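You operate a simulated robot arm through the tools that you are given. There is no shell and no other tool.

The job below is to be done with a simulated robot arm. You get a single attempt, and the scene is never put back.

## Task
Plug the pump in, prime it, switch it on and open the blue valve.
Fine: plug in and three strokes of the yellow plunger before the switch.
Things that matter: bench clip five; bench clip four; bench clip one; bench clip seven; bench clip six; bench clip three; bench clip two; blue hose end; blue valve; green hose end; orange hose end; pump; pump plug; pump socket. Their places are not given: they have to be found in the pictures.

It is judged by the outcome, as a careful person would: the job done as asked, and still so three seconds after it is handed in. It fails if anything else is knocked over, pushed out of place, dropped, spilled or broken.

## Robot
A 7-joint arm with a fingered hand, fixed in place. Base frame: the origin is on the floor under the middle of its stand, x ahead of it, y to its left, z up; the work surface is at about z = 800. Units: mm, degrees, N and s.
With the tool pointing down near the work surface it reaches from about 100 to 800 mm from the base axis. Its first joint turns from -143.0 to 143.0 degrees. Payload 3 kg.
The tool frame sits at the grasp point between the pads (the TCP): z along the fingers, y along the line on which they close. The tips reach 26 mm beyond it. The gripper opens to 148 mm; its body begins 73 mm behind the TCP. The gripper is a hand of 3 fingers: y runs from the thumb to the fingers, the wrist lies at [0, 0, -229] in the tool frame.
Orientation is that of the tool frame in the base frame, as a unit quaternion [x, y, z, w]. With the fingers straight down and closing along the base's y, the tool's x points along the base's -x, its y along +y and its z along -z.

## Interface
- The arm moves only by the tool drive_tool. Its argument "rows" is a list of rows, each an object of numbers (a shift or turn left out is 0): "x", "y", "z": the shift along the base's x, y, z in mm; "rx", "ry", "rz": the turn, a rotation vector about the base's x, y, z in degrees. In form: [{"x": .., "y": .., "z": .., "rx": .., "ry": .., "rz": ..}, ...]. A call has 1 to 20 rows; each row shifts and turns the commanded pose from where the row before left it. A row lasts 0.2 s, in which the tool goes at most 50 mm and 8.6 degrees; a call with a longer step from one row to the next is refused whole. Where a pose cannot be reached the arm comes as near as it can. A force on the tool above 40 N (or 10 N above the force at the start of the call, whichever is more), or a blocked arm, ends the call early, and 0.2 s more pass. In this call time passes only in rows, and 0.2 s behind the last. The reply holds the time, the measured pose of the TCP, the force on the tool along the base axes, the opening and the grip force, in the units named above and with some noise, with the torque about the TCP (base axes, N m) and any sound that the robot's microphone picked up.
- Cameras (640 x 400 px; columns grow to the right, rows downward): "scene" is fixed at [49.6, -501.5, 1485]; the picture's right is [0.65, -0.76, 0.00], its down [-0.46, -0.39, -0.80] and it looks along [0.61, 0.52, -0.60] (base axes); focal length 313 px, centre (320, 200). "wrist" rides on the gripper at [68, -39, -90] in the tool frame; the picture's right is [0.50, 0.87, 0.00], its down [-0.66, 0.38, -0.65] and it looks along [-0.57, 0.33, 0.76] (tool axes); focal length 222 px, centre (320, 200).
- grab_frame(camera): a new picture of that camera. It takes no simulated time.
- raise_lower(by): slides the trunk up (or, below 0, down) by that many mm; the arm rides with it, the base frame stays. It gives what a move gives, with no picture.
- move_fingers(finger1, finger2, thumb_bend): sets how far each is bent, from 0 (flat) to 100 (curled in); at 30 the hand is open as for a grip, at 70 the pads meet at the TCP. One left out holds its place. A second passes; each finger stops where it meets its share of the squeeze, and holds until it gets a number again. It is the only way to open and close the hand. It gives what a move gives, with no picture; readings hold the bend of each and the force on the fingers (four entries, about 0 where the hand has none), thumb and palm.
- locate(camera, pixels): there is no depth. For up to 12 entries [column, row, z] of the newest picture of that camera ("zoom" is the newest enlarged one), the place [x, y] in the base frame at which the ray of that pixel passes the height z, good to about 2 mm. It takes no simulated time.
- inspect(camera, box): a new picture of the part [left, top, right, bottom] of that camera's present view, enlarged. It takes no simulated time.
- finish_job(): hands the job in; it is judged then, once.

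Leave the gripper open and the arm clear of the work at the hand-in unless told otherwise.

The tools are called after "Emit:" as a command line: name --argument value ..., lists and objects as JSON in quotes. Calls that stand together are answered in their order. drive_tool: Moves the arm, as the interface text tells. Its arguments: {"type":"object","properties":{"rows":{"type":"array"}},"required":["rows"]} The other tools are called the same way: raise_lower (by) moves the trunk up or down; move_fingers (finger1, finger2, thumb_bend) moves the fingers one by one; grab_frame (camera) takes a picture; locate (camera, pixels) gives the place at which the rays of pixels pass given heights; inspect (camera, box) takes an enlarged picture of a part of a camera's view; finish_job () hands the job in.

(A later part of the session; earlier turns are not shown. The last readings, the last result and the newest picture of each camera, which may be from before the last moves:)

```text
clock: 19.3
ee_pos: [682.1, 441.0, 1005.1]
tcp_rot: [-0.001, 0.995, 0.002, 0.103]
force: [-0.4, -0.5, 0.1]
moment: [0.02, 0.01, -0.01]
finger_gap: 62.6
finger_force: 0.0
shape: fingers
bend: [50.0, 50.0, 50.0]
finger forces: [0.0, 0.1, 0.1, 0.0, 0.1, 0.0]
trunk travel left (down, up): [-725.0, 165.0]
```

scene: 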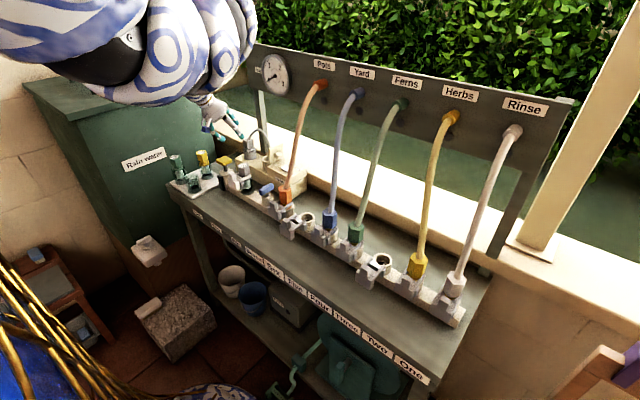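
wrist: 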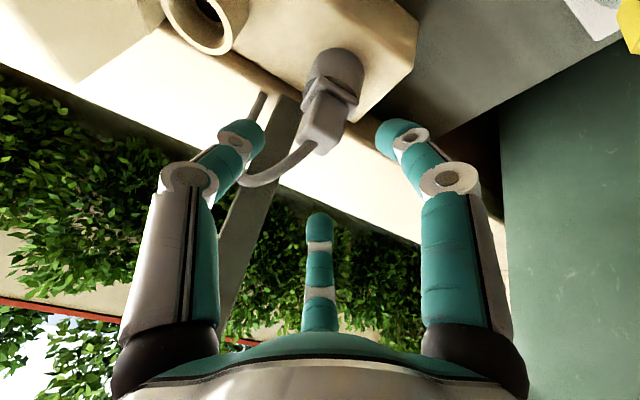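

Lean is now 12°. Next I yaw −30° about the tool axis so digits stand at 0°, 120°, 240° (cord at ~305° between them).

Emit:
drive_tool --rows '[{"rx": 1.04, "rz": -4.89}, {"rx": 1.04, "rz": -4.89}, {"rx": 1.04, "rz": -4.89}, {"rx": 1.04, "rz": -4.89}, {"rx": 1.04, "rz": -4.89}, {"rx": 1.04, "rz": -4.89}, {}]'

Emit:
grab_frame --camera "wrist"

Emit:
grab_frame --camera "scene"

```text
clock: 20.9
ee_pos: [683.0, 441.1, 1005.7]
tcp_rot: [0.258, 0.96, 0.029, 0.102]
force: [-0.6, 0.5, -0.6]
moment: [-0.02, 0.0, -0.01]
finger_gap: 62.6
finger_force: 0.0
shape: fingers
bend: [50.0, 50.0, 50.0]
finger forces: [0.0, 0.0, 0.1, 0.0, 0.1, 0.1]
trunk travel left (down, up): [-725.0, 165.0]
```

```text
taken
```

wrist: 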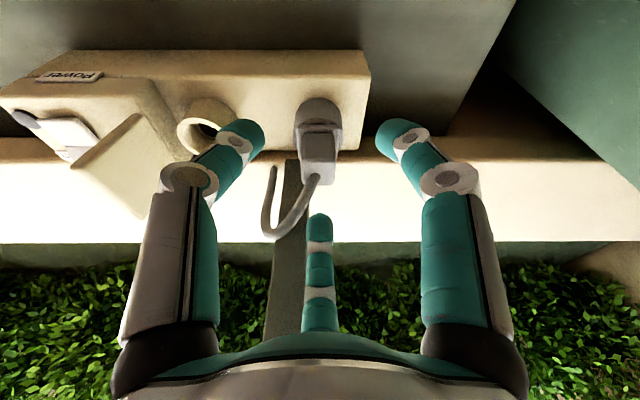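

```text
taken
```

scene: 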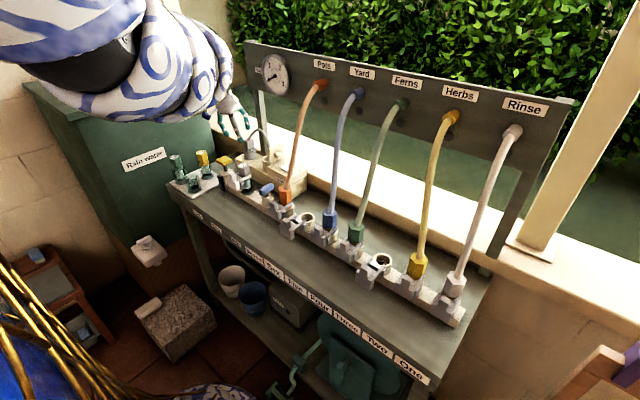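

The view is square to the box now. I move forward over the plug at constant height (far digit passes ~20 mm above the cord), then check.

Emit:
drive_tool --rows '[{"x": 11}, {"x": 11}, {"x": 11}, {"x": 10}, {}]'

Emit:
grab_frame --camera "wrist"

Emit:
inspect --camera "scene" --box '[216, 60, 312, 160]'

```text
clock: 22.1
ee_pos: [706.5, 437.5, 1006.4]
tcp_rot: [0.257, 0.961, 0.03, 0.101]
force: [0.5, 0.1, -0.2]
moment: [-0.02, 0.01, 0.0]
finger_gap: 62.4
finger_force: 0.1
shape: fingers
bend: [50.0, 50.0, 50.0]
finger forces: [0.1, 0.1, 0.1, 0.1, 0.1, 0.0]
out of reach, approached as far as the arm can: row 3, 4
trunk travel left (down, up): [-725.0, 165.0]
```

```text
taken
```

wrist: 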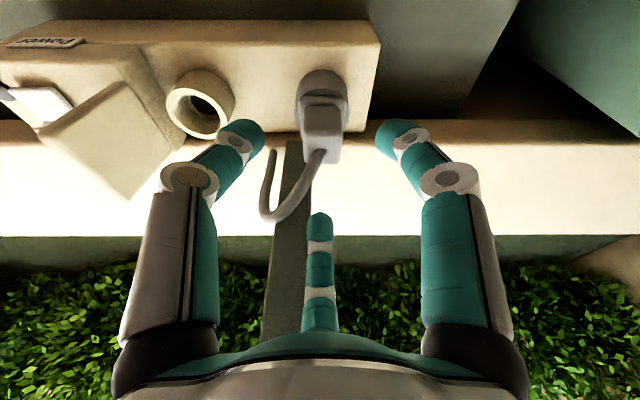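

```text
4.00 times, centred on (264, 110) of scene
```

zoom: 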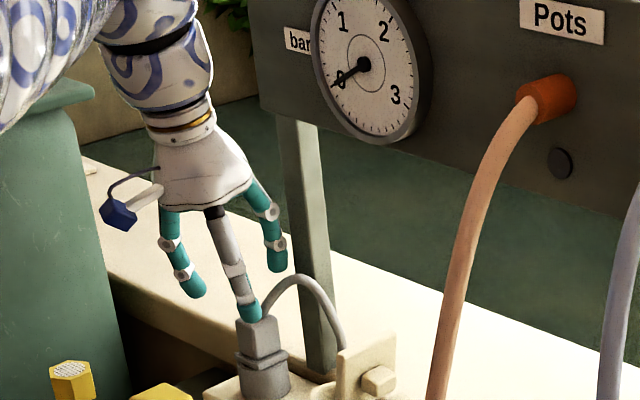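

The arm runs out of reach at x = 706. From the two reach limits I compute the shoulder now at z ≈ 1457 with an 823 mm reach; it needs to be about 1210. I back away, rise 245 mm, then lower the trunk 245 mm.

Emit:
drive_tool --rows '[{"x": -18}, {"x": -19}, {"x": -19, "z": 5}, {"x": -15, "z": 20}, {"x": -5, "z": 24}, {"z": 25}, {"z": 25}, {"z": 25}, {"z": 25}, {"z": 25}, {"z": 25}, {"z": 25}, {"z": 25}, {}]'

```text
clock: 25.1
ee_pos: [631.5, 439.7, 1250.4]
tcp_rot: [0.257, 0.961, 0.029, 0.102]
force: [0.8, -0.6, -0.1]
moment: [-0.01, -0.01, 0.05]
finger_gap: 62.2
finger_force: 0.0
shape: fingers
bend: [50.0, 50.0, 50.0]
finger forces: [0.0, 0.0, 0.0, 0.1, 0.1, 0.0]
trunk travel left (down, up): [-725.0, 165.0]
```

The hand is at (631, 440, 1250), clear. I lower the trunk 120 mm first and look at the arm's surroundings.

Emit:
raise_lower --by -120

Emit:
grab_frame --camera "scene"

```text
clock: 26.6
ee_pos: [632.1, 436.6, 1131.7]
tcp_rot: [0.257, 0.961, 0.029, 0.103]
force: [-0.6, 0.2, -0.6]
moment: [0.01, 0.01, 0.01]
finger_gap: 62.3
finger_force: 0.1
shape: fingers
bend: [50.0, 50.0, 50.0]
finger forces: [0.0, 0.1, 0.0, 0.0, 0.0, 0.0]
trunk travel left (down, up): [-605.0, 285.0]
```

```text
taken
```

scene: 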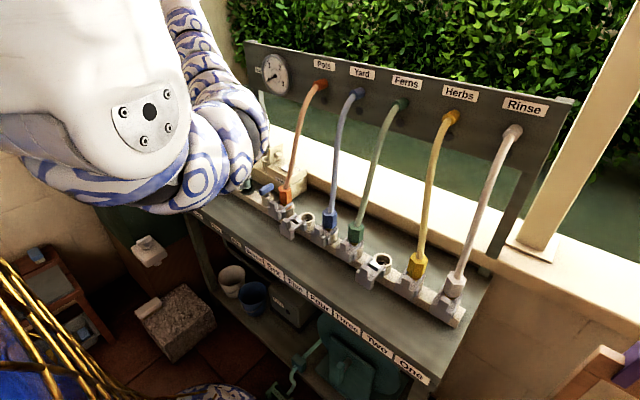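

The elbow now hangs low over the bench front but well above everything (≈1060+). I lower another 100 mm (shoulder ≈ 1237).

Emit:
raise_lower --by -100

Emit:
grab_frame --camera "scene"

Emit:
grab_frame --camera "wrist"

```text
clock: 28.0
ee_pos: [632.7, 438.8, 1031.4]
tcp_rot: [0.256, 0.961, 0.029, 0.102]
force: [-0.4, 0.1, -0.6]
moment: [0.04, 0.01, 0.0]
finger_gap: 62.2
finger_force: 0.0
shape: fingers
bend: [50.0, 50.0, 50.0]
finger forces: [0.0, 0.1, 0.0, 0.0, 0.0, 0.0]
trunk travel left (down, up): [-505.0, 385.0]
```

```text
taken
```

scene: 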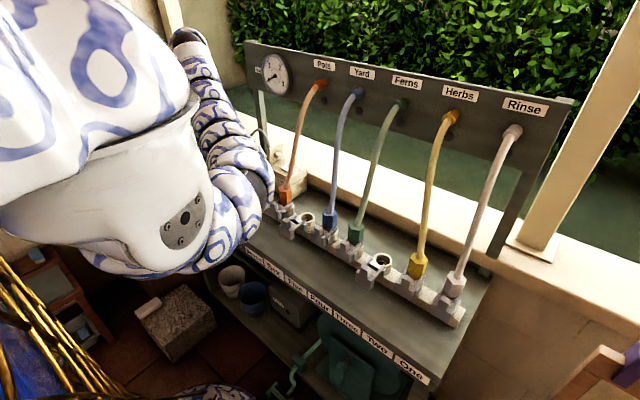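

```text
taken
```

wrist: 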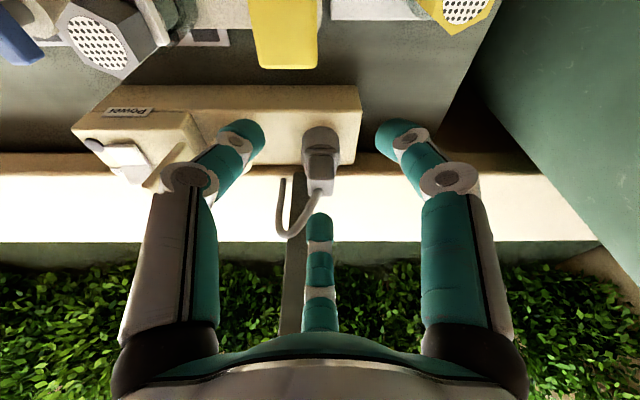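

The wrist view is clear; the arm masks part of the scene view but nothing is touched. I move over the plug to (726, 441, 1005).

Emit:
drive_tool --rows '[{"x": 15.5, "y": 0.4, "z": -4.4}, {"x": 15.5, "y": 0.4, "z": -4.4}, {"x": 15.5, "y": 0.4, "z": -4.4}, {"x": 15.5, "y": 0.4, "z": -4.4}, {"x": 15.5, "y": 0.4, "z": -4.4}, {"x": 15.5, "y": 0.4, "z": -4.4}, {}]'

Emit:
grab_frame --camera "wrist"

Emit:
grab_frame --camera "scene"

```text
clock: 29.6
ee_pos: [726.7, 442.6, 1006.0]
tcp_rot: [0.257, 0.961, 0.029, 0.102]
force: [0.0, -0.3, 0.4]
moment: [-0.04, -0.02, -0.02]
finger_gap: 62.0
finger_force: 0.0
shape: fingers
bend: [50.0, 50.0, 50.0]
finger forces: [0.0, 0.0, 0.1, 0.0, 0.0, 0.1]
trunk travel left (down, up): [-505.0, 385.0]
```

```text
taken
```

wrist: 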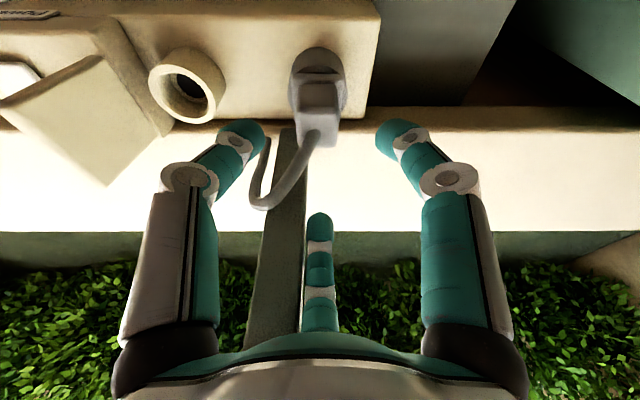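

```text
taken
```

scene: 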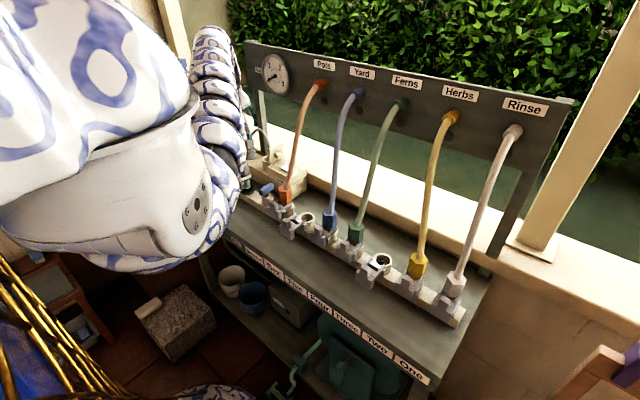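

Over the plug now. I descend straight in 10 mm steps to z ≈ 950, then look.

Emit:
drive_tool --rows '[{"x": -0.3, "y": -0.4, "z": -10}, {"x": -0.3, "y": -0.4, "z": -10}, {"x": -0.3, "y": -0.4, "z": -10}, {"x": -0.3, "y": -0.4, "z": -10}, {"z": -10}, {"z": -5}, {}]'

Emit:
inspect --camera "wrist" --box '[160, 80, 480, 280]'

```text
clock: 31.2
ee_pos: [724.2, 437.9, 949.4]
tcp_rot: [0.258, 0.961, 0.029, 0.101]
force: [-0.2, 1.6, 0.0]
moment: [-0.02, 0.0, 0.02]
finger_gap: 62.6
finger_force: 0.2
shape: fingers
bend: [50.0, 50.0, 50.0]
finger forces: [0.0, 0.7, 0.0, 0.1, 0.0, 0.1]
trunk travel left (down, up): [-505.0, 385.0]
```

```text
2.00 times, centred on (320, 180) of wrist
```

zoom: 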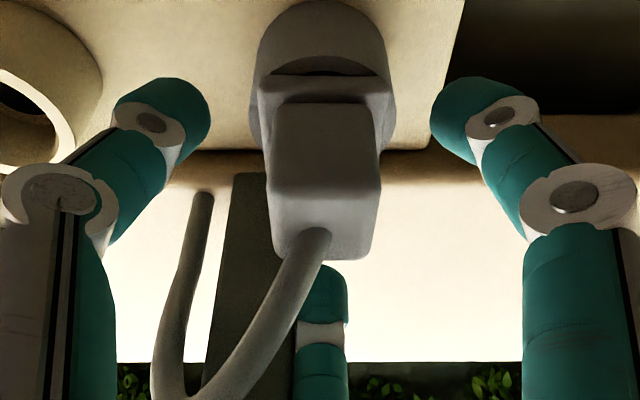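

Finger 2 (the far one) feels 0.7 N, probably grazing the cord. I open finger 2 a bit more and shift 2 mm to +y.

Emit:
move_fingers --finger2 42

Emit:
drive_tool --rows '[{"x": 1, "y": 1.5}, {}]'

Emit:
inspect --camera "wrist" --box '[160, 80, 480, 280]'

```text
clock: 32.2
ee_pos: [723.5, 438.9, 949.2]
tcp_rot: [0.257, 0.961, 0.029, 0.102]
force: [-0.6, 0.3, -0.9]
moment: [-0.04, 0.0, 0.08]
finger_gap: 62.0
finger_force: 0.1
shape: fingers
bend: [50.0, 42.0, 50.0]
finger forces: [0.0, 1.0, 0.0, 0.1, 0.0, 0.1]
trunk travel left (down, up): [-505.0, 385.0]
```

```text
clock: 32.8
ee_pos: [726.3, 439.6, 949.6]
tcp_rot: [0.256, 0.961, 0.028, 0.102]
force: [0.4, 0.1, 0.2]
moment: [0.0, -0.04, -0.02]
finger_gap: 62.3
finger_force: 0.1
shape: fingers
bend: [50.0, 42.0, 50.0]
finger forces: [0.0, 0.1, 0.0, 0.0, 0.0, 0.0]
trunk travel left (down, up): [-505.0, 385.0]
```

```text
2.00 times, centred on (320, 180) of wrist
```

zoom: 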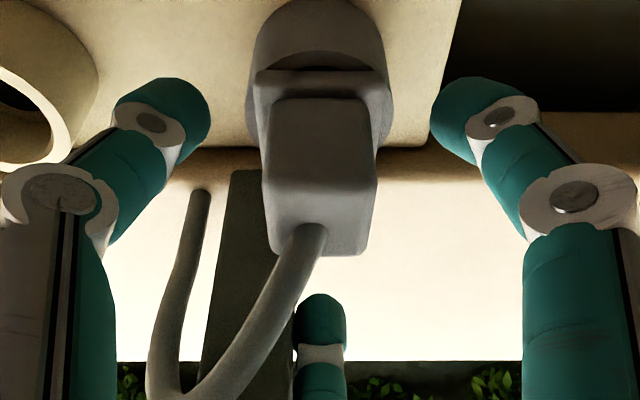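

Clear now (0.1 N) and the head is centred. I descend 12 mm and then close the digits on the head.

Emit:
drive_tool --rows '[{"y": 0.5, "z": -4}, {"y": 0.5, "z": -4}, {"z": -4}, {}]'

Emit:
inspect --camera "wrist" --box '[160, 80, 480, 280]'

```text
clock: 33.8
ee_pos: [723.7, 441.6, 938.9]
tcp_rot: [0.257, 0.961, 0.029, 0.101]
force: [-1.3, -0.4, 0.6]
moment: [0.01, -0.01, 0.03]
finger_gap: 62.3
finger_force: 0.1
shape: fingers
bend: [50.0, 42.0, 50.0]
finger forces: [0.0, 0.1, 0.0, 0.0, 0.0, 0.0]
trunk travel left (down, up): [-505.0, 385.0]
```

```text
2.00 times, centred on (320, 180) of wrist
```

zoom: 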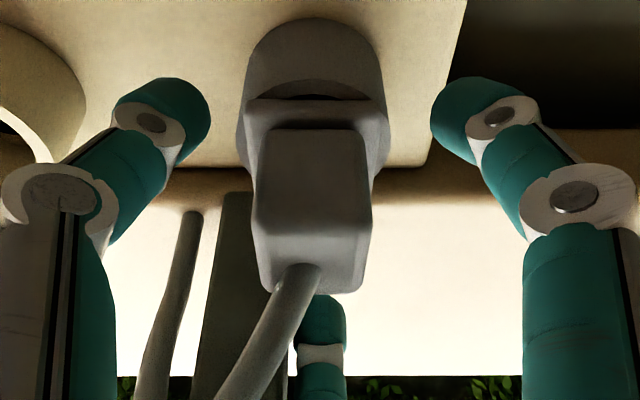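

The head is 2 mm left of centre and the TCP ~8 mm below its top: a good depth. I correct y by −1.5 and close all three digits.

Emit:
drive_tool --rows '[{"x": 1.5, "y": -1.5}, {}]'

Emit:
move_fingers --finger1 57 --finger2 57 --thumb_bend 57

Emit:
inspect --camera "wrist" --box '[160, 80, 480, 280]'

```text
clock: 34.4
ee_pos: [726.4, 439.4, 937.9]
tcp_rot: [0.257, 0.961, 0.028, 0.102]
force: [0.2, 0.2, 0.3]
moment: [-0.01, 0.0, 0.01]
finger_gap: 62.4
finger_force: 0.1
shape: fingers
bend: [50.0, 42.0, 50.0]
finger forces: [0.1, 0.0, 0.1, 0.0, 0.0, 0.0]
trunk travel left (down, up): [-505.0, 385.0]
```

```text
clock: 35.4
ee_pos: [727.5, 440.1, 938.4]
tcp_rot: [0.257, 0.961, 0.029, 0.102]
force: [-0.1, 0.5, -0.1]
moment: [0.02, -0.02, -0.03]
finger_gap: 43.0
finger_force: 0.2
shape: fingers
bend: [56.0, 56.0, 56.0]
finger forces: [0.1, 0.0, 0.0, 0.0, 0.1, 0.2]
trunk travel left (down, up): [-505.0, 385.0]
```

```text
2.00 times, centred on (320, 180) of wrist
```

zoom: 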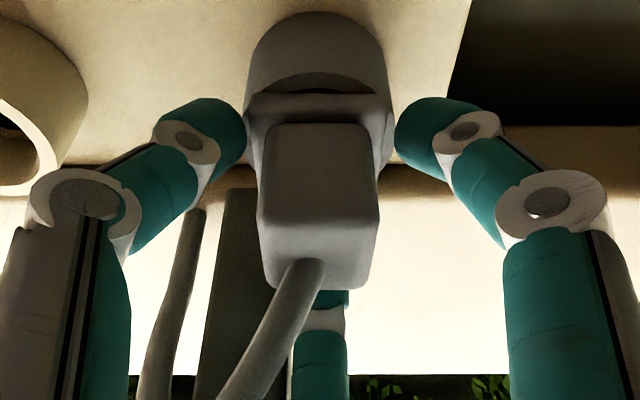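

All digits are just off the head (gap 43). The tips seem level with the flange, so I rise 4 mm and then close until contact.

Emit:
drive_tool --rows '[{"x": -0.5, "z": 4}, {}]'

Emit:
move_fingers --finger1 66 --finger2 66 --thumb_bend 66

Emit:
inspect --camera "wrist" --box '[160, 80, 480, 280]'

```text
clock: 36.0
ee_pos: [725.9, 441.1, 941.8]
tcp_rot: [0.257, 0.96, 0.029, 0.102]
force: [0.5, -1.0, 0.0]
moment: [-0.01, 0.01, -0.03]
finger_gap: 43.0
finger_force: 0.0
shape: fingers
bend: [56.0, 56.0, 56.0]
finger forces: [0.1, 0.0, 0.1, 0.0, 0.1, 0.0]
trunk travel left (down, up): [-505.0, 385.0]
```

```text
clock: 37.0
ee_pos: [725.2, 440.3, 942.2]
tcp_rot: [0.257, 0.96, 0.029, 0.102]
force: [0.6, 0.0, 0.3]
moment: [-0.01, 0.01, -0.03]
finger_gap: 27.6
finger_force: 6.0
shape: fingers
bend: [60.0, 63.0, 63.0]
finger forces: [4.7, 2.3, 0.1, 0.0, 5.3, 0.0]
trunk travel left (down, up): [-505.0, 385.0]
```

```text
2.00 times, centred on (320, 180) of wrist
```

zoom: 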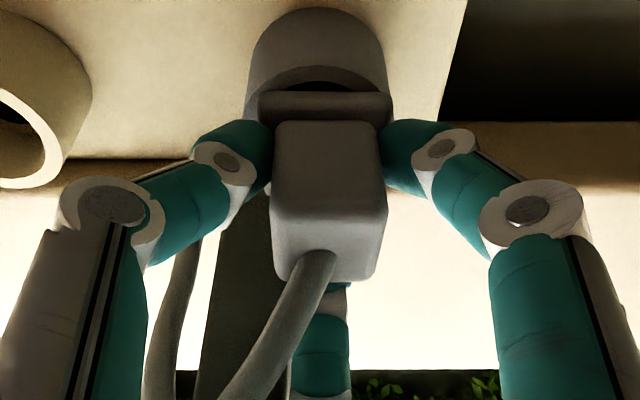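

Contact: 4.7, 2.3 and 5.3 N, gap 27.6 mm – the head is held. I raise the bend command for a firmer hold and then lift slowly straight up.

Emit:
move_fingers --finger1 75 --finger2 75 --thumb_bend 75

Emit:
drive_tool --rows '[{"z": 3}, {"z": 3}, {"z": 3}, {"z": 3}, {}]'

Emit:
inspect --camera "wrist" --box '[160, 80, 480, 280]'

```text
clock: 38.0
ee_pos: [726.1, 440.2, 942.3]
tcp_rot: [0.257, 0.961, 0.029, 0.102]
force: [-0.4, -2.7, 2.8]
moment: [-0.01, 0.14, -0.03]
finger_gap: 26.5
finger_force: 17.6
shape: fingers
bend: [60.0, 63.0, 65.0]
finger forces: [10.7, 10.5, 0.0, 0.0, 14.4, 0.0]
trunk travel left (down, up): [-505.0, 385.0]
```

```text
clock: 39.2
ee_pos: [725.9, 440.2, 954.0]
tcp_rot: [0.257, 0.961, 0.029, 0.101]
force: [-0.1, 0.0, -0.9]
moment: [-0.03, 0.0, -0.03]
finger_gap: 26.4
finger_force: 16.4
shape: fingers
bend: [60.0, 63.0, 66.0]
finger forces: [11.0, 9.5, 0.1, 0.1, 12.8, 0.0]
trunk travel left (down, up): [-505.0, 385.0]
```

```text
2.00 times, centred on (320, 180) of wrist
```

zoom: 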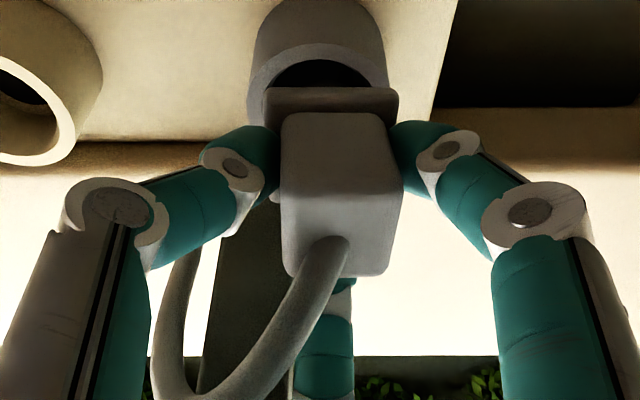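

The plug is coming out of the cup, held with about 11 N per digit. I keep lifting another 40 mm.

Emit:
drive_tool --rows '[{"z": 6}, {"z": 7}, {"z": 7}, {"z": 7}, {"z": 7}, {"z": 6}, {}]'

Emit:
inspect --camera "wrist" --box '[160, 80, 480, 280]'

Emit:
inspect --camera "scene" --box '[216, 100, 312, 160]'

```text
clock: 40.8
ee_pos: [725.3, 440.3, 993.3]
tcp_rot: [0.257, 0.961, 0.029, 0.102]
force: [-0.3, -0.5, -0.7]
moment: [-0.03, 0.01, -0.01]
finger_gap: 26.7
finger_force: 16.6
shape: fingers
bend: [60.0, 63.0, 66.0]
finger forces: [10.8, 9.6, 0.1, 0.1, 12.7, 0.0]
trunk travel left (down, up): [-505.0, 385.0]
```

```text
2.00 times, centred on (320, 180) of wrist
```

zoom: 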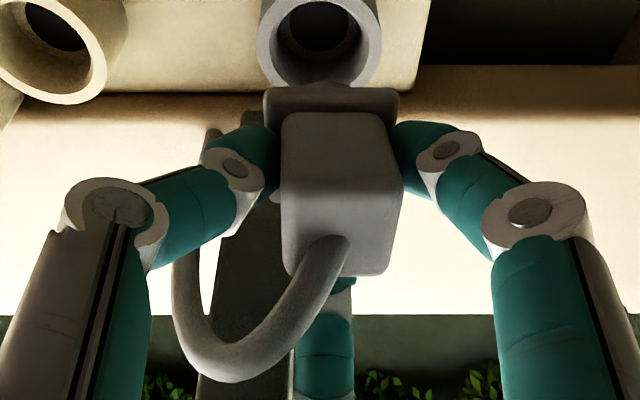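

```text
6.67 times, centred on (264, 130) of scene
```

zoom: 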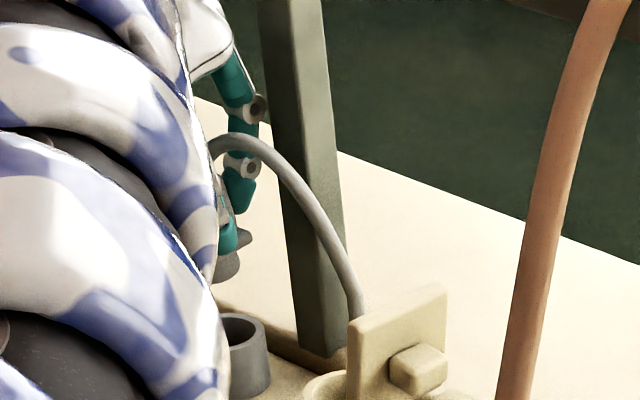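

The plug is fully out and hanging clear (cup empty below). To avoid hitting the post with the far finger I first retract to x ≈ 690 while yawing −30° about the tool axis, which also keeps the digits off the socket lid.

Emit:
drive_tool --rows '[{"x": -6, "z": 1, "rx": 1.04, "rz": -4.89}, {"x": -6, "z": 1, "rx": 1.04, "rz": -4.89}, {"x": -6, "rx": 1.04, "rz": -4.89}, {"x": -6, "rx": 1.04, "rz": -4.89}, {"x": -6, "rx": 1.04, "rz": -4.89}, {"x": -6, "rx": 1.04, "rz": -4.89}, {}]'

Emit:
grab_frame --camera "wrist"

```text
clock: 42.4
ee_pos: [690.5, 439.7, 996.4]
tcp_rot: [0.498, 0.861, 0.054, 0.092]
force: [0.3, -0.2, -0.9]
moment: [0.01, -0.01, 0.03]
finger_gap: 26.4
finger_force: 15.5
shape: fingers
bend: [60.0, 72.0, 66.0]
finger forces: [10.9, 9.4, 0.0, 0.0, 12.7, 0.0]
trunk travel left (down, up): [-505.0, 385.0]
```

```text
taken
```

wrist: 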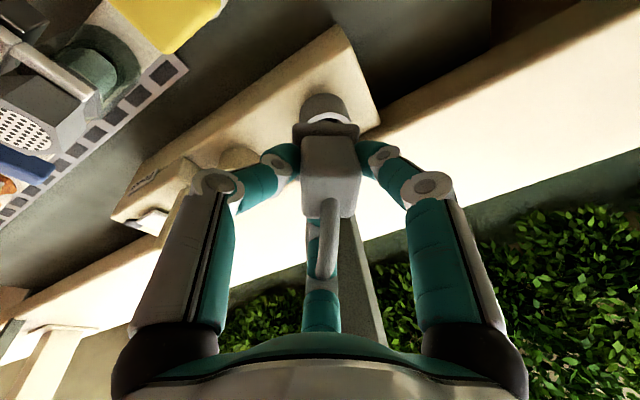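

Finger 2's bend changed from 63 to 72, so I look closer at how the plug is held.

Emit:
inspect --camera "wrist" --box '[220, 80, 460, 230]'

Emit:
inspect --camera "wrist" --box '[260, 150, 420, 290]'

```text
2.67 times, centred on (340, 155) of wrist
```

zoom: 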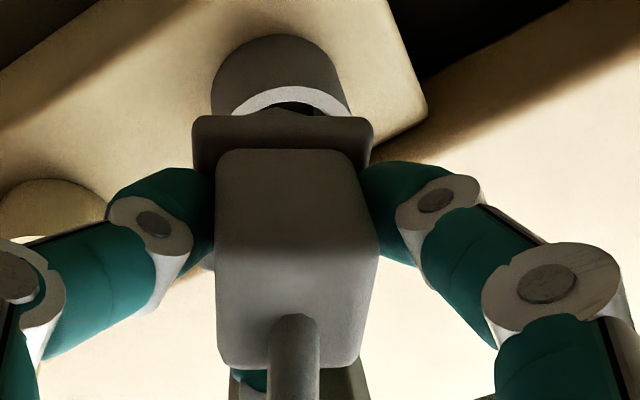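

```text
2.86 times, centred on (340, 220) of wrist
```

zoom: 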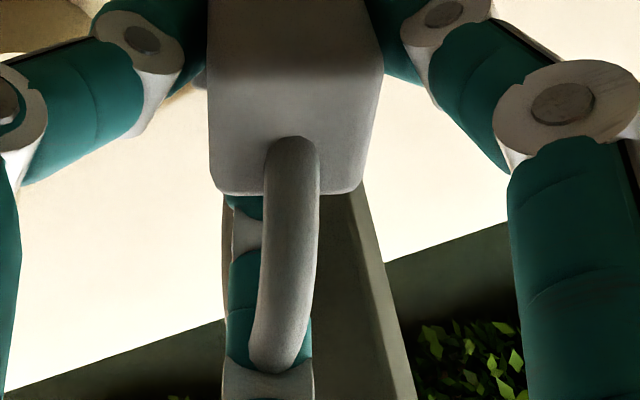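

The plug is unchanged in the hand; finger 2 just wrapped further. I now carry it along −y to the socket's line (y ≈ 326) at the same height.

Emit:
drive_tool --rows '[{"y": -13}, {"y": -14}, {"y": -14}, {"y": -14}, {"y": -14}, {"y": -14}, {"y": -14}, {"y": -13}, {}]'

Emit:
grab_frame --camera "wrist"

Emit:
inspect --camera "scene" --box '[200, 60, 328, 170]'

```text
clock: 44.4
ee_pos: [691.1, 330.0, 996.7]
tcp_rot: [0.496, 0.862, 0.055, 0.092]
force: [0.2, -0.9, -0.4]
moment: [0.01, 0.03, -0.01]
finger_gap: 26.7
finger_force: 16.1
shape: fingers
bend: [60.0, 72.0, 66.0]
finger forces: [11.0, 9.2, 0.0, 0.0, 12.7, 0.0]
trunk travel left (down, up): [-505.0, 385.0]
```

```text
taken
```

wrist: 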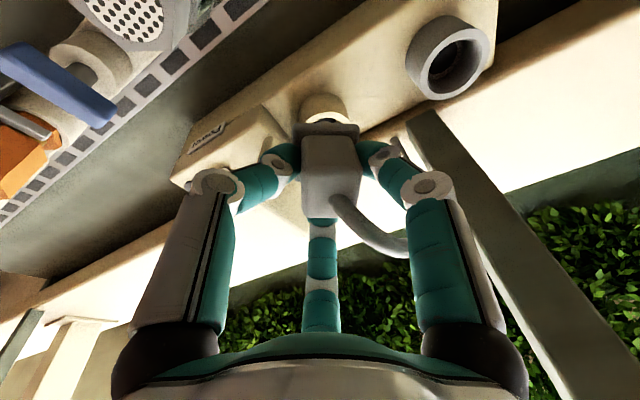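

```text
3.64 times, centred on (264, 115) of scene
```

zoom: 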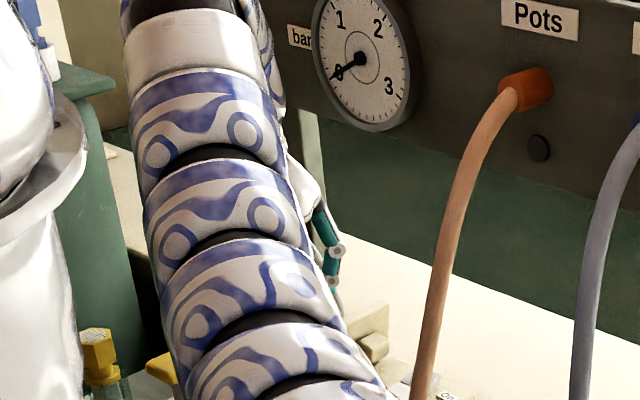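

The plug now hangs before the ring (wrist 323,110) and the cord follows. I check the full scene to be sure that the forearm/elbow is clear of the manifold.

Emit:
grab_frame --camera "scene"

Emit:
inspect --camera "wrist" --box '[240, 70, 420, 230]'

```text
taken
```

scene: 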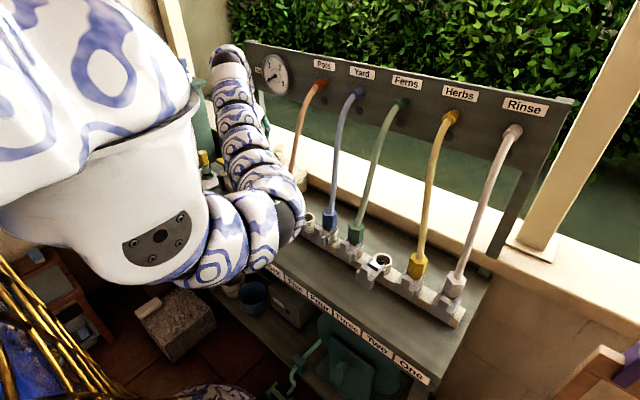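

```text
2.50 times, centred on (330, 150) of wrist
```

zoom: 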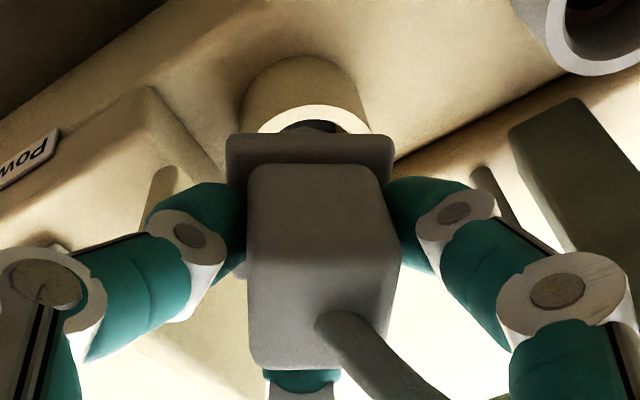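

Comparing the plug's look in the camera with its upright look in the cup (top-face/front-face ratio 0.50 vs 0.68), the plug leans about 8° with its top away from the camera. I correct by leaning the hand 8° (rx −3.4, ry −7.3), and then move above the ring to about (716, 325).

Emit:
drive_tool --rows '[{"rx": -1.7, "ry": -3.65}, {"rx": -1.7, "ry": -3.65}, {"x": 6, "y": -1}, {"x": 6, "y": -1}, {"x": 6, "y": -1}, {"x": 7, "y": -1}, {}]'

Emit:
inspect --camera "wrist" --box '[202, 70, 458, 230]'

Emit:
grab_frame --camera "scene"

```text
clock: 46.0
ee_pos: [714.1, 328.0, 997.7]
tcp_rot: [0.488, 0.855, 0.061, 0.162]
force: [-0.3, 0.1, -1.3]
moment: [-0.01, 0.01, -0.04]
finger_gap: 25.5
finger_force: 16.2
shape: fingers
bend: [60.0, 72.0, 66.0]
finger forces: [11.0, 8.9, 0.0, 0.0, 12.6, 0.0]
trunk travel left (down, up): [-505.0, 385.0]
```

```text
2.50 times, centred on (330, 150) of wrist
```

zoom: 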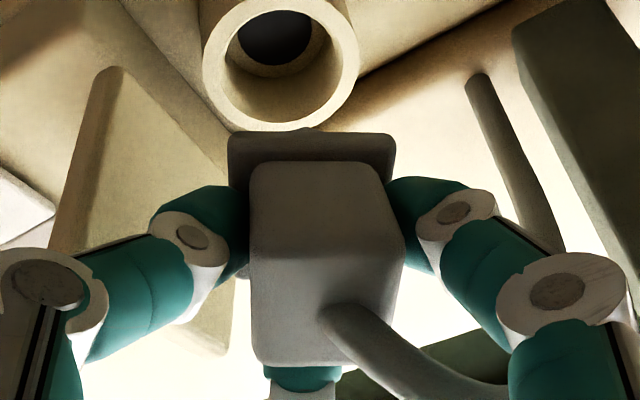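

```text
taken
```

scene: 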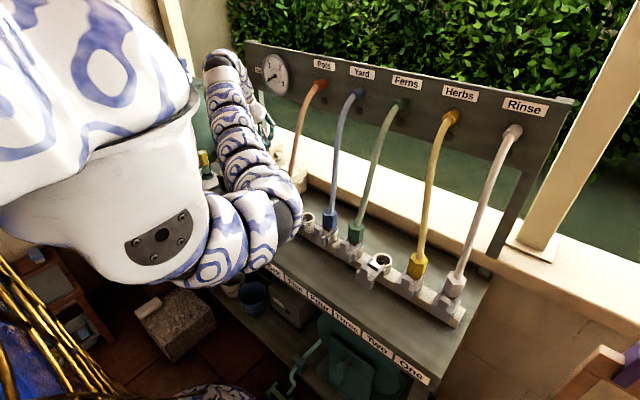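

The ring (wrist ≈ 314,95) is right behind the plug. I use locate for the plug's head-top centre at its height (≈996) and the ring centre at 898 to compute the offset.

Emit:
locate --camera "zoom" --pixels '[[320, 200, 996]]'

Emit:
inspect --camera "wrist" --box '[202, 70, 458, 230]'

Emit:
locate --camera "zoom" --pixels '[[322, 337, 996], [322, 337, 990], [325, 300, 996], [253, 305, 996], [400, 303, 996], [250, 362, 996], [385, 365, 996], [281, 62, 898], [281, 62, 893], [311, 145, 958], [311, 145, 953], [311, 160, 958]]'

```text
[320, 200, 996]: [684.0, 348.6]
```

```text
2.50 times, centred on (330, 150) of wrist
```

zoom: 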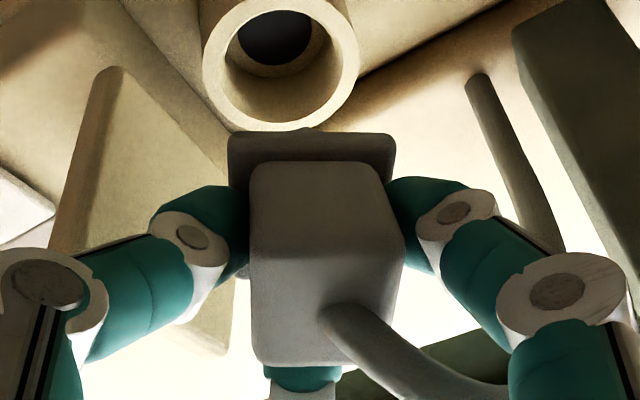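

```text
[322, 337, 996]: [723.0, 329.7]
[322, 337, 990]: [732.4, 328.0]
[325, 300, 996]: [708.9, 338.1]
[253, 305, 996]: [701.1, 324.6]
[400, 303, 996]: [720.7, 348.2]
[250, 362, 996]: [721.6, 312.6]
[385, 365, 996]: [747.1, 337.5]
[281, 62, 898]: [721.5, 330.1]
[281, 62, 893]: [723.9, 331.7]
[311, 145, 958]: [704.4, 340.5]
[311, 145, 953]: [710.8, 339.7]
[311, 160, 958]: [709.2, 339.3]
```

The plug's axis is at (723.0, 329.7) and the ring centre at (722, 330): aligned, and the plug is upright. I descend 26 mm to just above the ring.

Emit:
drive_tool --rows '[{"z": -7}, {"z": -7}, {"z": -6}, {"z": -6}, {}]'

Emit:
inspect --camera "wrist" --box '[202, 70, 458, 230]'

Emit:
locate --camera "zoom" --pixels '[[322, 337, 970], [325, 303, 970], [311, 158, 935]]'

```text
clock: 47.2
ee_pos: [715.5, 325.1, 969.7]
tcp_rot: [0.49, 0.854, 0.059, 0.161]
force: [-0.3, -0.4, -0.8]
moment: [0.02, 0.0, -0.01]
finger_gap: 25.4
finger_force: 15.4
shape: fingers
bend: [60.0, 72.0, 66.0]
finger forces: [11.0, 8.8, 0.0, 0.1, 12.7, 0.0]
trunk travel left (down, up): [-505.0, 385.0]
```

```text
2.50 times, centred on (330, 150) of wrist
```

zoom: 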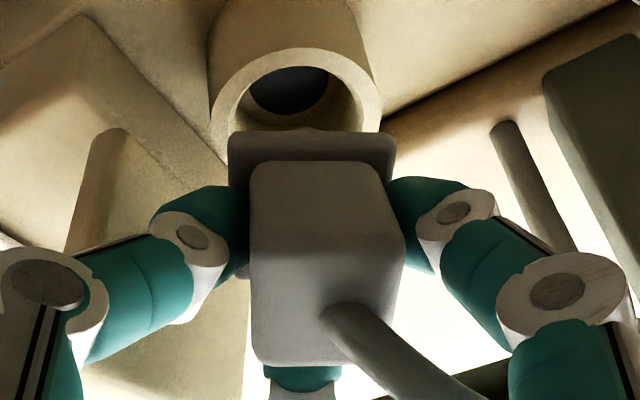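

```text
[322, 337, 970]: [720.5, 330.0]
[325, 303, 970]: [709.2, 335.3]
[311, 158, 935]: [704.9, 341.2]
```

Just above the ring now. I check the ring's centre in this frame against the plug axis once more.

Emit:
locate --camera "zoom" --pixels '[[296, 100, 898], [296, 110, 898], [296, 120, 898], [212, 110, 898], [380, 110, 898], [296, 48, 898]]'

```text
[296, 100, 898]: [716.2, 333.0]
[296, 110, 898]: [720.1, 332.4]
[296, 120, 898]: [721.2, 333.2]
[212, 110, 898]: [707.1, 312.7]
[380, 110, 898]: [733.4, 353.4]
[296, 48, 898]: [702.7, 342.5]
```

Ring centre ≈ (722.5, 331), plug axis ≈ (720.5, 330): I nudge +1.5, +0.8 mm and lower slowly into the ring, watching the force.

Emit:
drive_tool --rows '[{"x": 1.5, "y": 0.8, "z": -2}, {"z": -3}, {"z": -3}, {"z": -3}, {}]'

Emit:
inspect --camera "wrist" --box '[202, 70, 458, 230]'

```text
clock: 48.4
ee_pos: [716.3, 327.0, 959.1]
tcp_rot: [0.489, 0.855, 0.06, 0.161]
force: [-0.2, 0.4, -0.9]
moment: [0.01, -0.01, 0.01]
finger_gap: 25.7
finger_force: 15.9
shape: fingers
bend: [60.0, 72.0, 66.0]
finger forces: [10.9, 8.8, 0.1, 0.1, 12.7, 0.0]
trunk travel left (down, up): [-505.0, 385.0]
```

```text
2.50 times, centred on (330, 150) of wrist
```

zoom: 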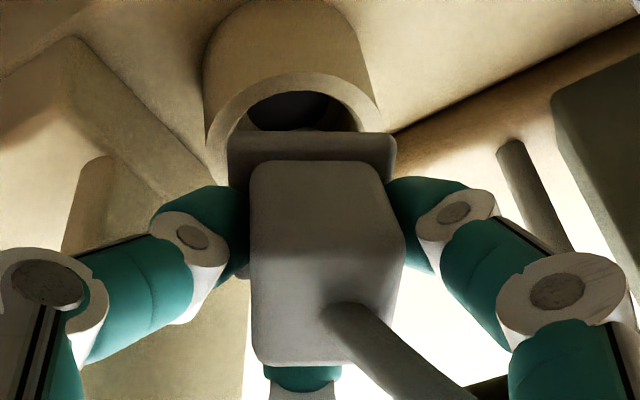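

No contact yet. I continue down in 3 mm steps.

Emit:
drive_tool --rows '[{"z": -3}, {"z": -3}, {"z": -3}, {}]'

Emit:
inspect --camera "wrist" --box '[202, 70, 458, 230]'

```text
clock: 49.4
ee_pos: [715.5, 327.1, 949.0]
tcp_rot: [0.489, 0.855, 0.061, 0.161]
force: [-0.4, -0.3, 0.2]
moment: [-0.01, -0.03, 0.02]
finger_gap: 25.3
finger_force: 16.2
shape: fingers
bend: [60.0, 72.0, 66.0]
finger forces: [10.9, 8.8, 0.0, 0.0, 12.7, 0.1]
trunk travel left (down, up): [-505.0, 385.0]
```

```text
2.50 times, centred on (330, 150) of wrist
```

zoom: 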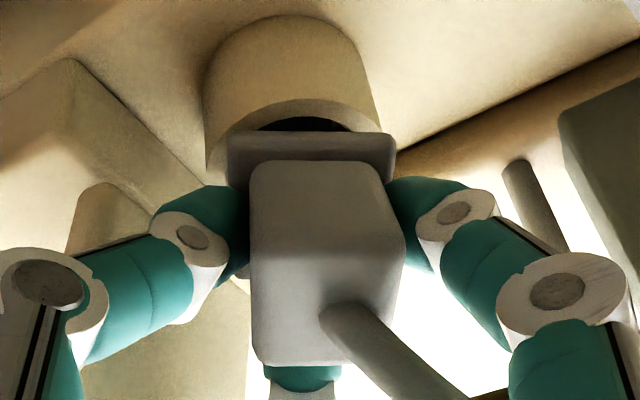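

Still free at z = 949; the plug's lower part must be inside the ring. I continue in 2 mm steps until the force rises.

Emit:
drive_tool --rows '[{"z": -2}, {"z": -2}, {"z": -2}, {}]'

Emit:
inspect --camera "wrist" --box '[202, 70, 458, 230]'

```text
clock: 50.4
ee_pos: [715.6, 326.4, 944.5]
tcp_rot: [0.49, 0.855, 0.061, 0.162]
force: [0.2, -0.1, 9.3]
moment: [-0.01, 0.16, -0.01]
finger_gap: 25.2
finger_force: 23.9
shape: fingers
bend: [59.0, 63.0, 68.0]
finger forces: [16.2, 10.8, 0.1, 0.1, 21.5, 0.1]
trunk travel left (down, up): [-505.0, 385.0]
```

```text
2.50 times, centred on (330, 150) of wrist
```

zoom: 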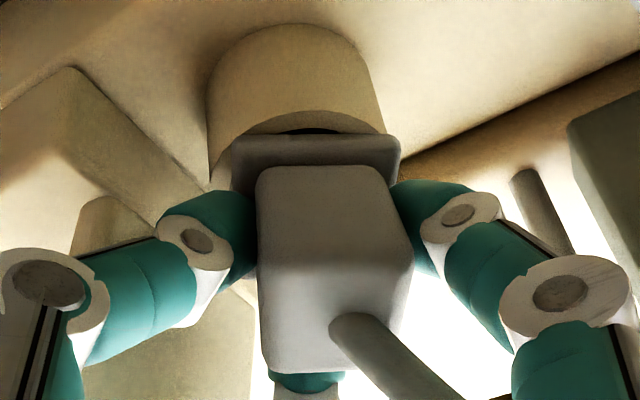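

Contact: 9.3 N upwards at z = 944.5; the flange is almost on the rim. I press a little further to seat it.

Emit:
drive_tool --rows '[{"z": -1.5}, {"z": -1.5}, {}]'

Emit:
inspect --camera "wrist" --box '[202, 70, 458, 230]'

```text
clock: 51.2
ee_pos: [715.2, 327.0, 942.1]
tcp_rot: [0.489, 0.855, 0.061, 0.161]
force: [1.9, -3.0, 16.8]
moment: [-0.06, 0.13, 0.02]
finger_gap: 24.9
finger_force: 30.6
shape: fingers
bend: [59.0, 62.0, 71.0]
finger forces: [13.8, 10.9, 0.0, 0.1, 35.9, 0.0]
trunk travel left (down, up): [-505.0, 385.0]
```

```text
2.50 times, centred on (330, 150) of wrist
```

zoom: 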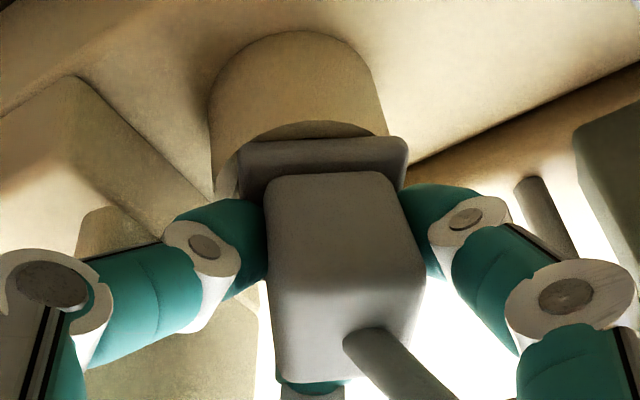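

Force is 16.8 N with the thumb at 36 N and the flange sits ~5 mm off-centre from the ring (towards +x,+y). I rise 4 mm to unload, shift by about (−2.5, −4.5), and try again.

Emit:
drive_tool --rows '[{"z": 2}, {"z": 2}, {"x": -1.2, "y": -2.2}, {"x": -1.2, "y": -2.2}, {}]'

Emit:
inspect --camera "wrist" --box '[202, 70, 458, 230]'

```text
clock: 52.4
ee_pos: [713.1, 323.6, 944.3]
tcp_rot: [0.488, 0.856, 0.06, 0.161]
force: [-0.6, 0.6, 1.5]
moment: [0.01, 0.04, -0.04]
finger_gap: 25.1
finger_force: 18.9
shape: fingers
bend: [59.0, 63.0, 68.0]
finger forces: [11.3, 8.5, 0.0, 0.0, 18.4, 0.0]
trunk travel left (down, up): [-505.0, 385.0]
```

```text
2.50 times, centred on (330, 150) of wrist
```

zoom: 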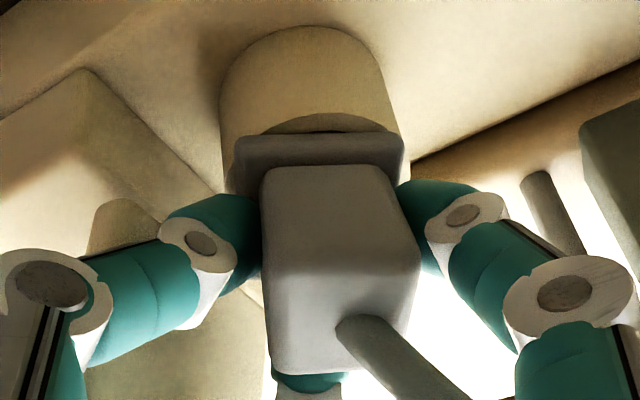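

Now the flange centre (≈318) is close to the ring centre (≈310) and the force has dropped. I press down again gently.

Emit:
drive_tool --rows '[{"x": -0.4, "y": -0.6, "z": -1.5}, {"z": -1.5}, {"z": -1.5}, {}]'

Emit:
inspect --camera "wrist" --box '[202, 70, 458, 230]'

```text
clock: 53.4
ee_pos: [713.2, 321.5, 940.1]
tcp_rot: [0.49, 0.854, 0.061, 0.161]
force: [2.1, -4.9, 16.9]
moment: [-0.08, 0.15, 0.09]
finger_gap: 25.3
finger_force: 29.5
shape: fingers
bend: [59.0, 62.0, 71.0]
finger forces: [13.9, 10.7, 0.0, 0.1, 34.0, 0.1]
trunk travel left (down, up): [-505.0, 385.0]
```

```text
2.50 times, centred on (330, 150) of wrist
```

zoom: 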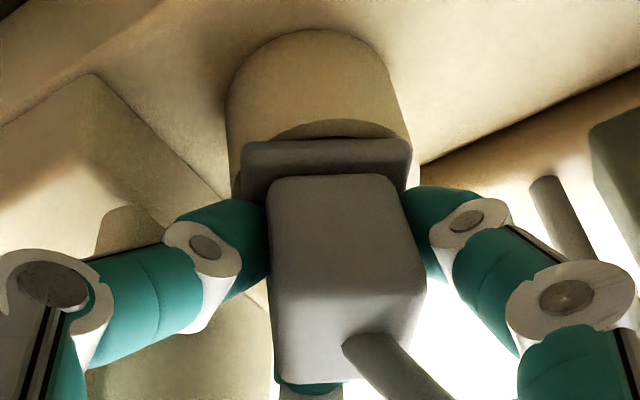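

The flange is now centred on the ring (326 vs 321). To judge the depth, I locate the head top centre and find the height at which it lies on the ring axis.

Emit:
locate --camera "zoom" --pixels '[[350, 345, 950], [350, 345, 945], [350, 345, 940], [350, 345, 935], [347, 308, 945], [347, 308, 940], [326, 165, 910], [326, 165, 905], [321, 122, 900], [321, 122, 895], [326, 143, 905], [326, 143, 900]]'

Emit:
grab_frame --camera "wrist"

Emit:
grab_frame --camera "scene"

```text
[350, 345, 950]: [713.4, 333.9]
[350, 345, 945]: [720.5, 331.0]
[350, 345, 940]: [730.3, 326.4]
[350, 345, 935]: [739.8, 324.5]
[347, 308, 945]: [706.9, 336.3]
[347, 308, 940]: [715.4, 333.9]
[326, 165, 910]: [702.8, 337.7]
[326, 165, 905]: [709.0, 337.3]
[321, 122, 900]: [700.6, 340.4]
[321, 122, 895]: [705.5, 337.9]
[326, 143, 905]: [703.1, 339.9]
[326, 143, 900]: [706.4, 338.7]
```

```text
taken
```

wrist: 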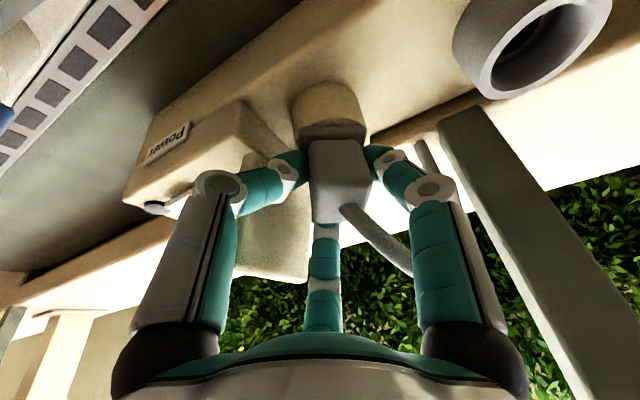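

```text
taken
```

scene: 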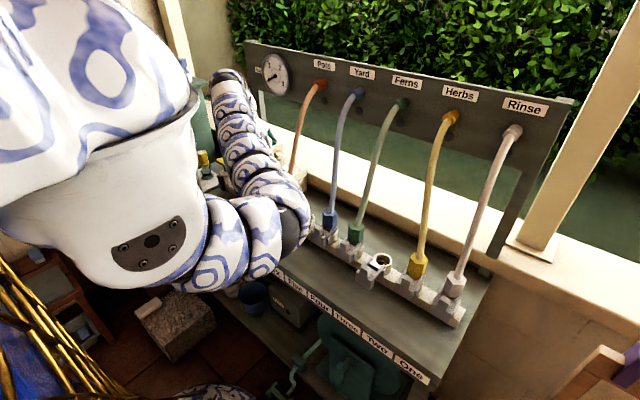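

The head top reads z ≈ 944 on the ring axis versus 940 when parked, so it may be a few mm short. I press a bit harder (within limits) before releasing.

Emit:
drive_tool --rows '[{"z": -1.5}, {"z": -1.5}, {}]'

Emit:
inspect --camera "wrist" --box '[202, 70, 458, 230]'

```text
clock: 54.2
ee_pos: [712.1, 321.0, 937.6]
tcp_rot: [0.489, 0.855, 0.061, 0.162]
force: [3.8, -4.1, 19.7]
moment: [0.02, 0.16, -0.01]
finger_gap: 24.8
finger_force: 34.5
shape: fingers
bend: [58.0, 62.0, 72.0]
finger forces: [15.0, 11.1, 0.0, 0.1, 43.4, 0.1]
trunk travel left (down, up): [-505.0, 385.0]
```

```text
2.50 times, centred on (330, 150) of wrist
```

zoom: 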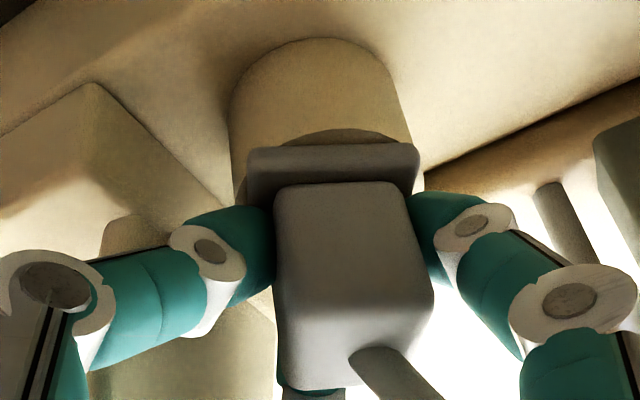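

No dark gap remains between flange and rim (there was one at first contact and even in the parking cup), so the flange now sits on the ring. I unload by 2.5 mm and open the digits.

Emit:
drive_tool --rows '[{"z": 1.5}, {"z": 1.5}, {}]'

Emit:
move_fingers --finger1 52 --finger2 52 --thumb_bend 52

Emit:
inspect --camera "wrist" --box '[202, 70, 458, 230]'

```text
clock: 55.0
ee_pos: [712.2, 321.5, 940.2]
tcp_rot: [0.489, 0.855, 0.061, 0.161]
force: [0.2, -0.1, 7.9]
moment: [0.08, 0.07, 0.0]
finger_gap: 24.7
finger_force: 27.0
shape: fingers
bend: [58.0, 62.0, 66.0]
finger forces: [13.1, 8.7, 0.0, 0.0, 30.6, 0.1]
trunk travel left (down, up): [-505.0, 385.0]
```

```text
clock: 56.0
ee_pos: [713.1, 322.6, 940.3]
tcp_rot: [0.49, 0.855, 0.06, 0.161]
force: [-1.6, 9.0, -1.4]
moment: [0.3, 0.02, -0.27]
finger_gap: 51.1
finger_force: 4.5
shape: fingers
bend: [52.0, 52.0, 54.0]
finger forces: [0.0, 0.0, 0.0, 0.0, 8.6, 0.0]
trunk travel left (down, up): [-505.0, 385.0]
```

```text
2.50 times, centred on (330, 150) of wrist
```

zoom: 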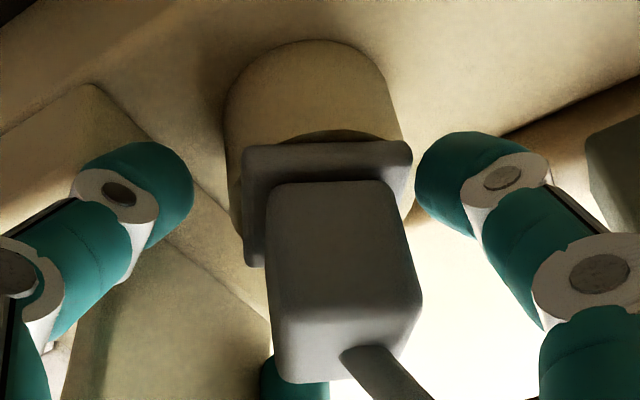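

The plug stands in the ring, released. The thumb reads 8.6 N – it is touching the lid. I curl the thumb back slightly to relieve that, then rise.

Emit:
move_fingers --thumb_bend 58

Emit:
inspect --camera "wrist" --box '[170, 60, 490, 260]'

```text
clock: 57.0
ee_pos: [712.5, 321.8, 940.3]
tcp_rot: [0.489, 0.855, 0.06, 0.161]
force: [-0.1, -0.7, -0.2]
moment: [0.02, 0.0, 0.0]
finger_gap: 47.3
finger_force: 0.1
shape: fingers
bend: [52.0, 52.0, 57.0]
finger forces: [0.0, 0.0, 0.0, 0.1, 0.1, 0.0]
trunk travel left (down, up): [-505.0, 385.0]
```

```text
2.00 times, centred on (330, 160) of wrist
```

zoom: 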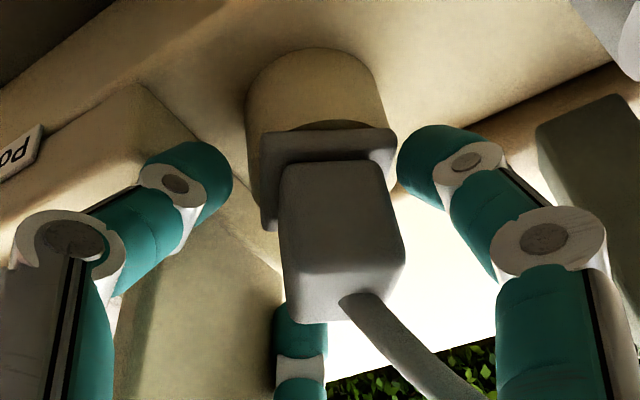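

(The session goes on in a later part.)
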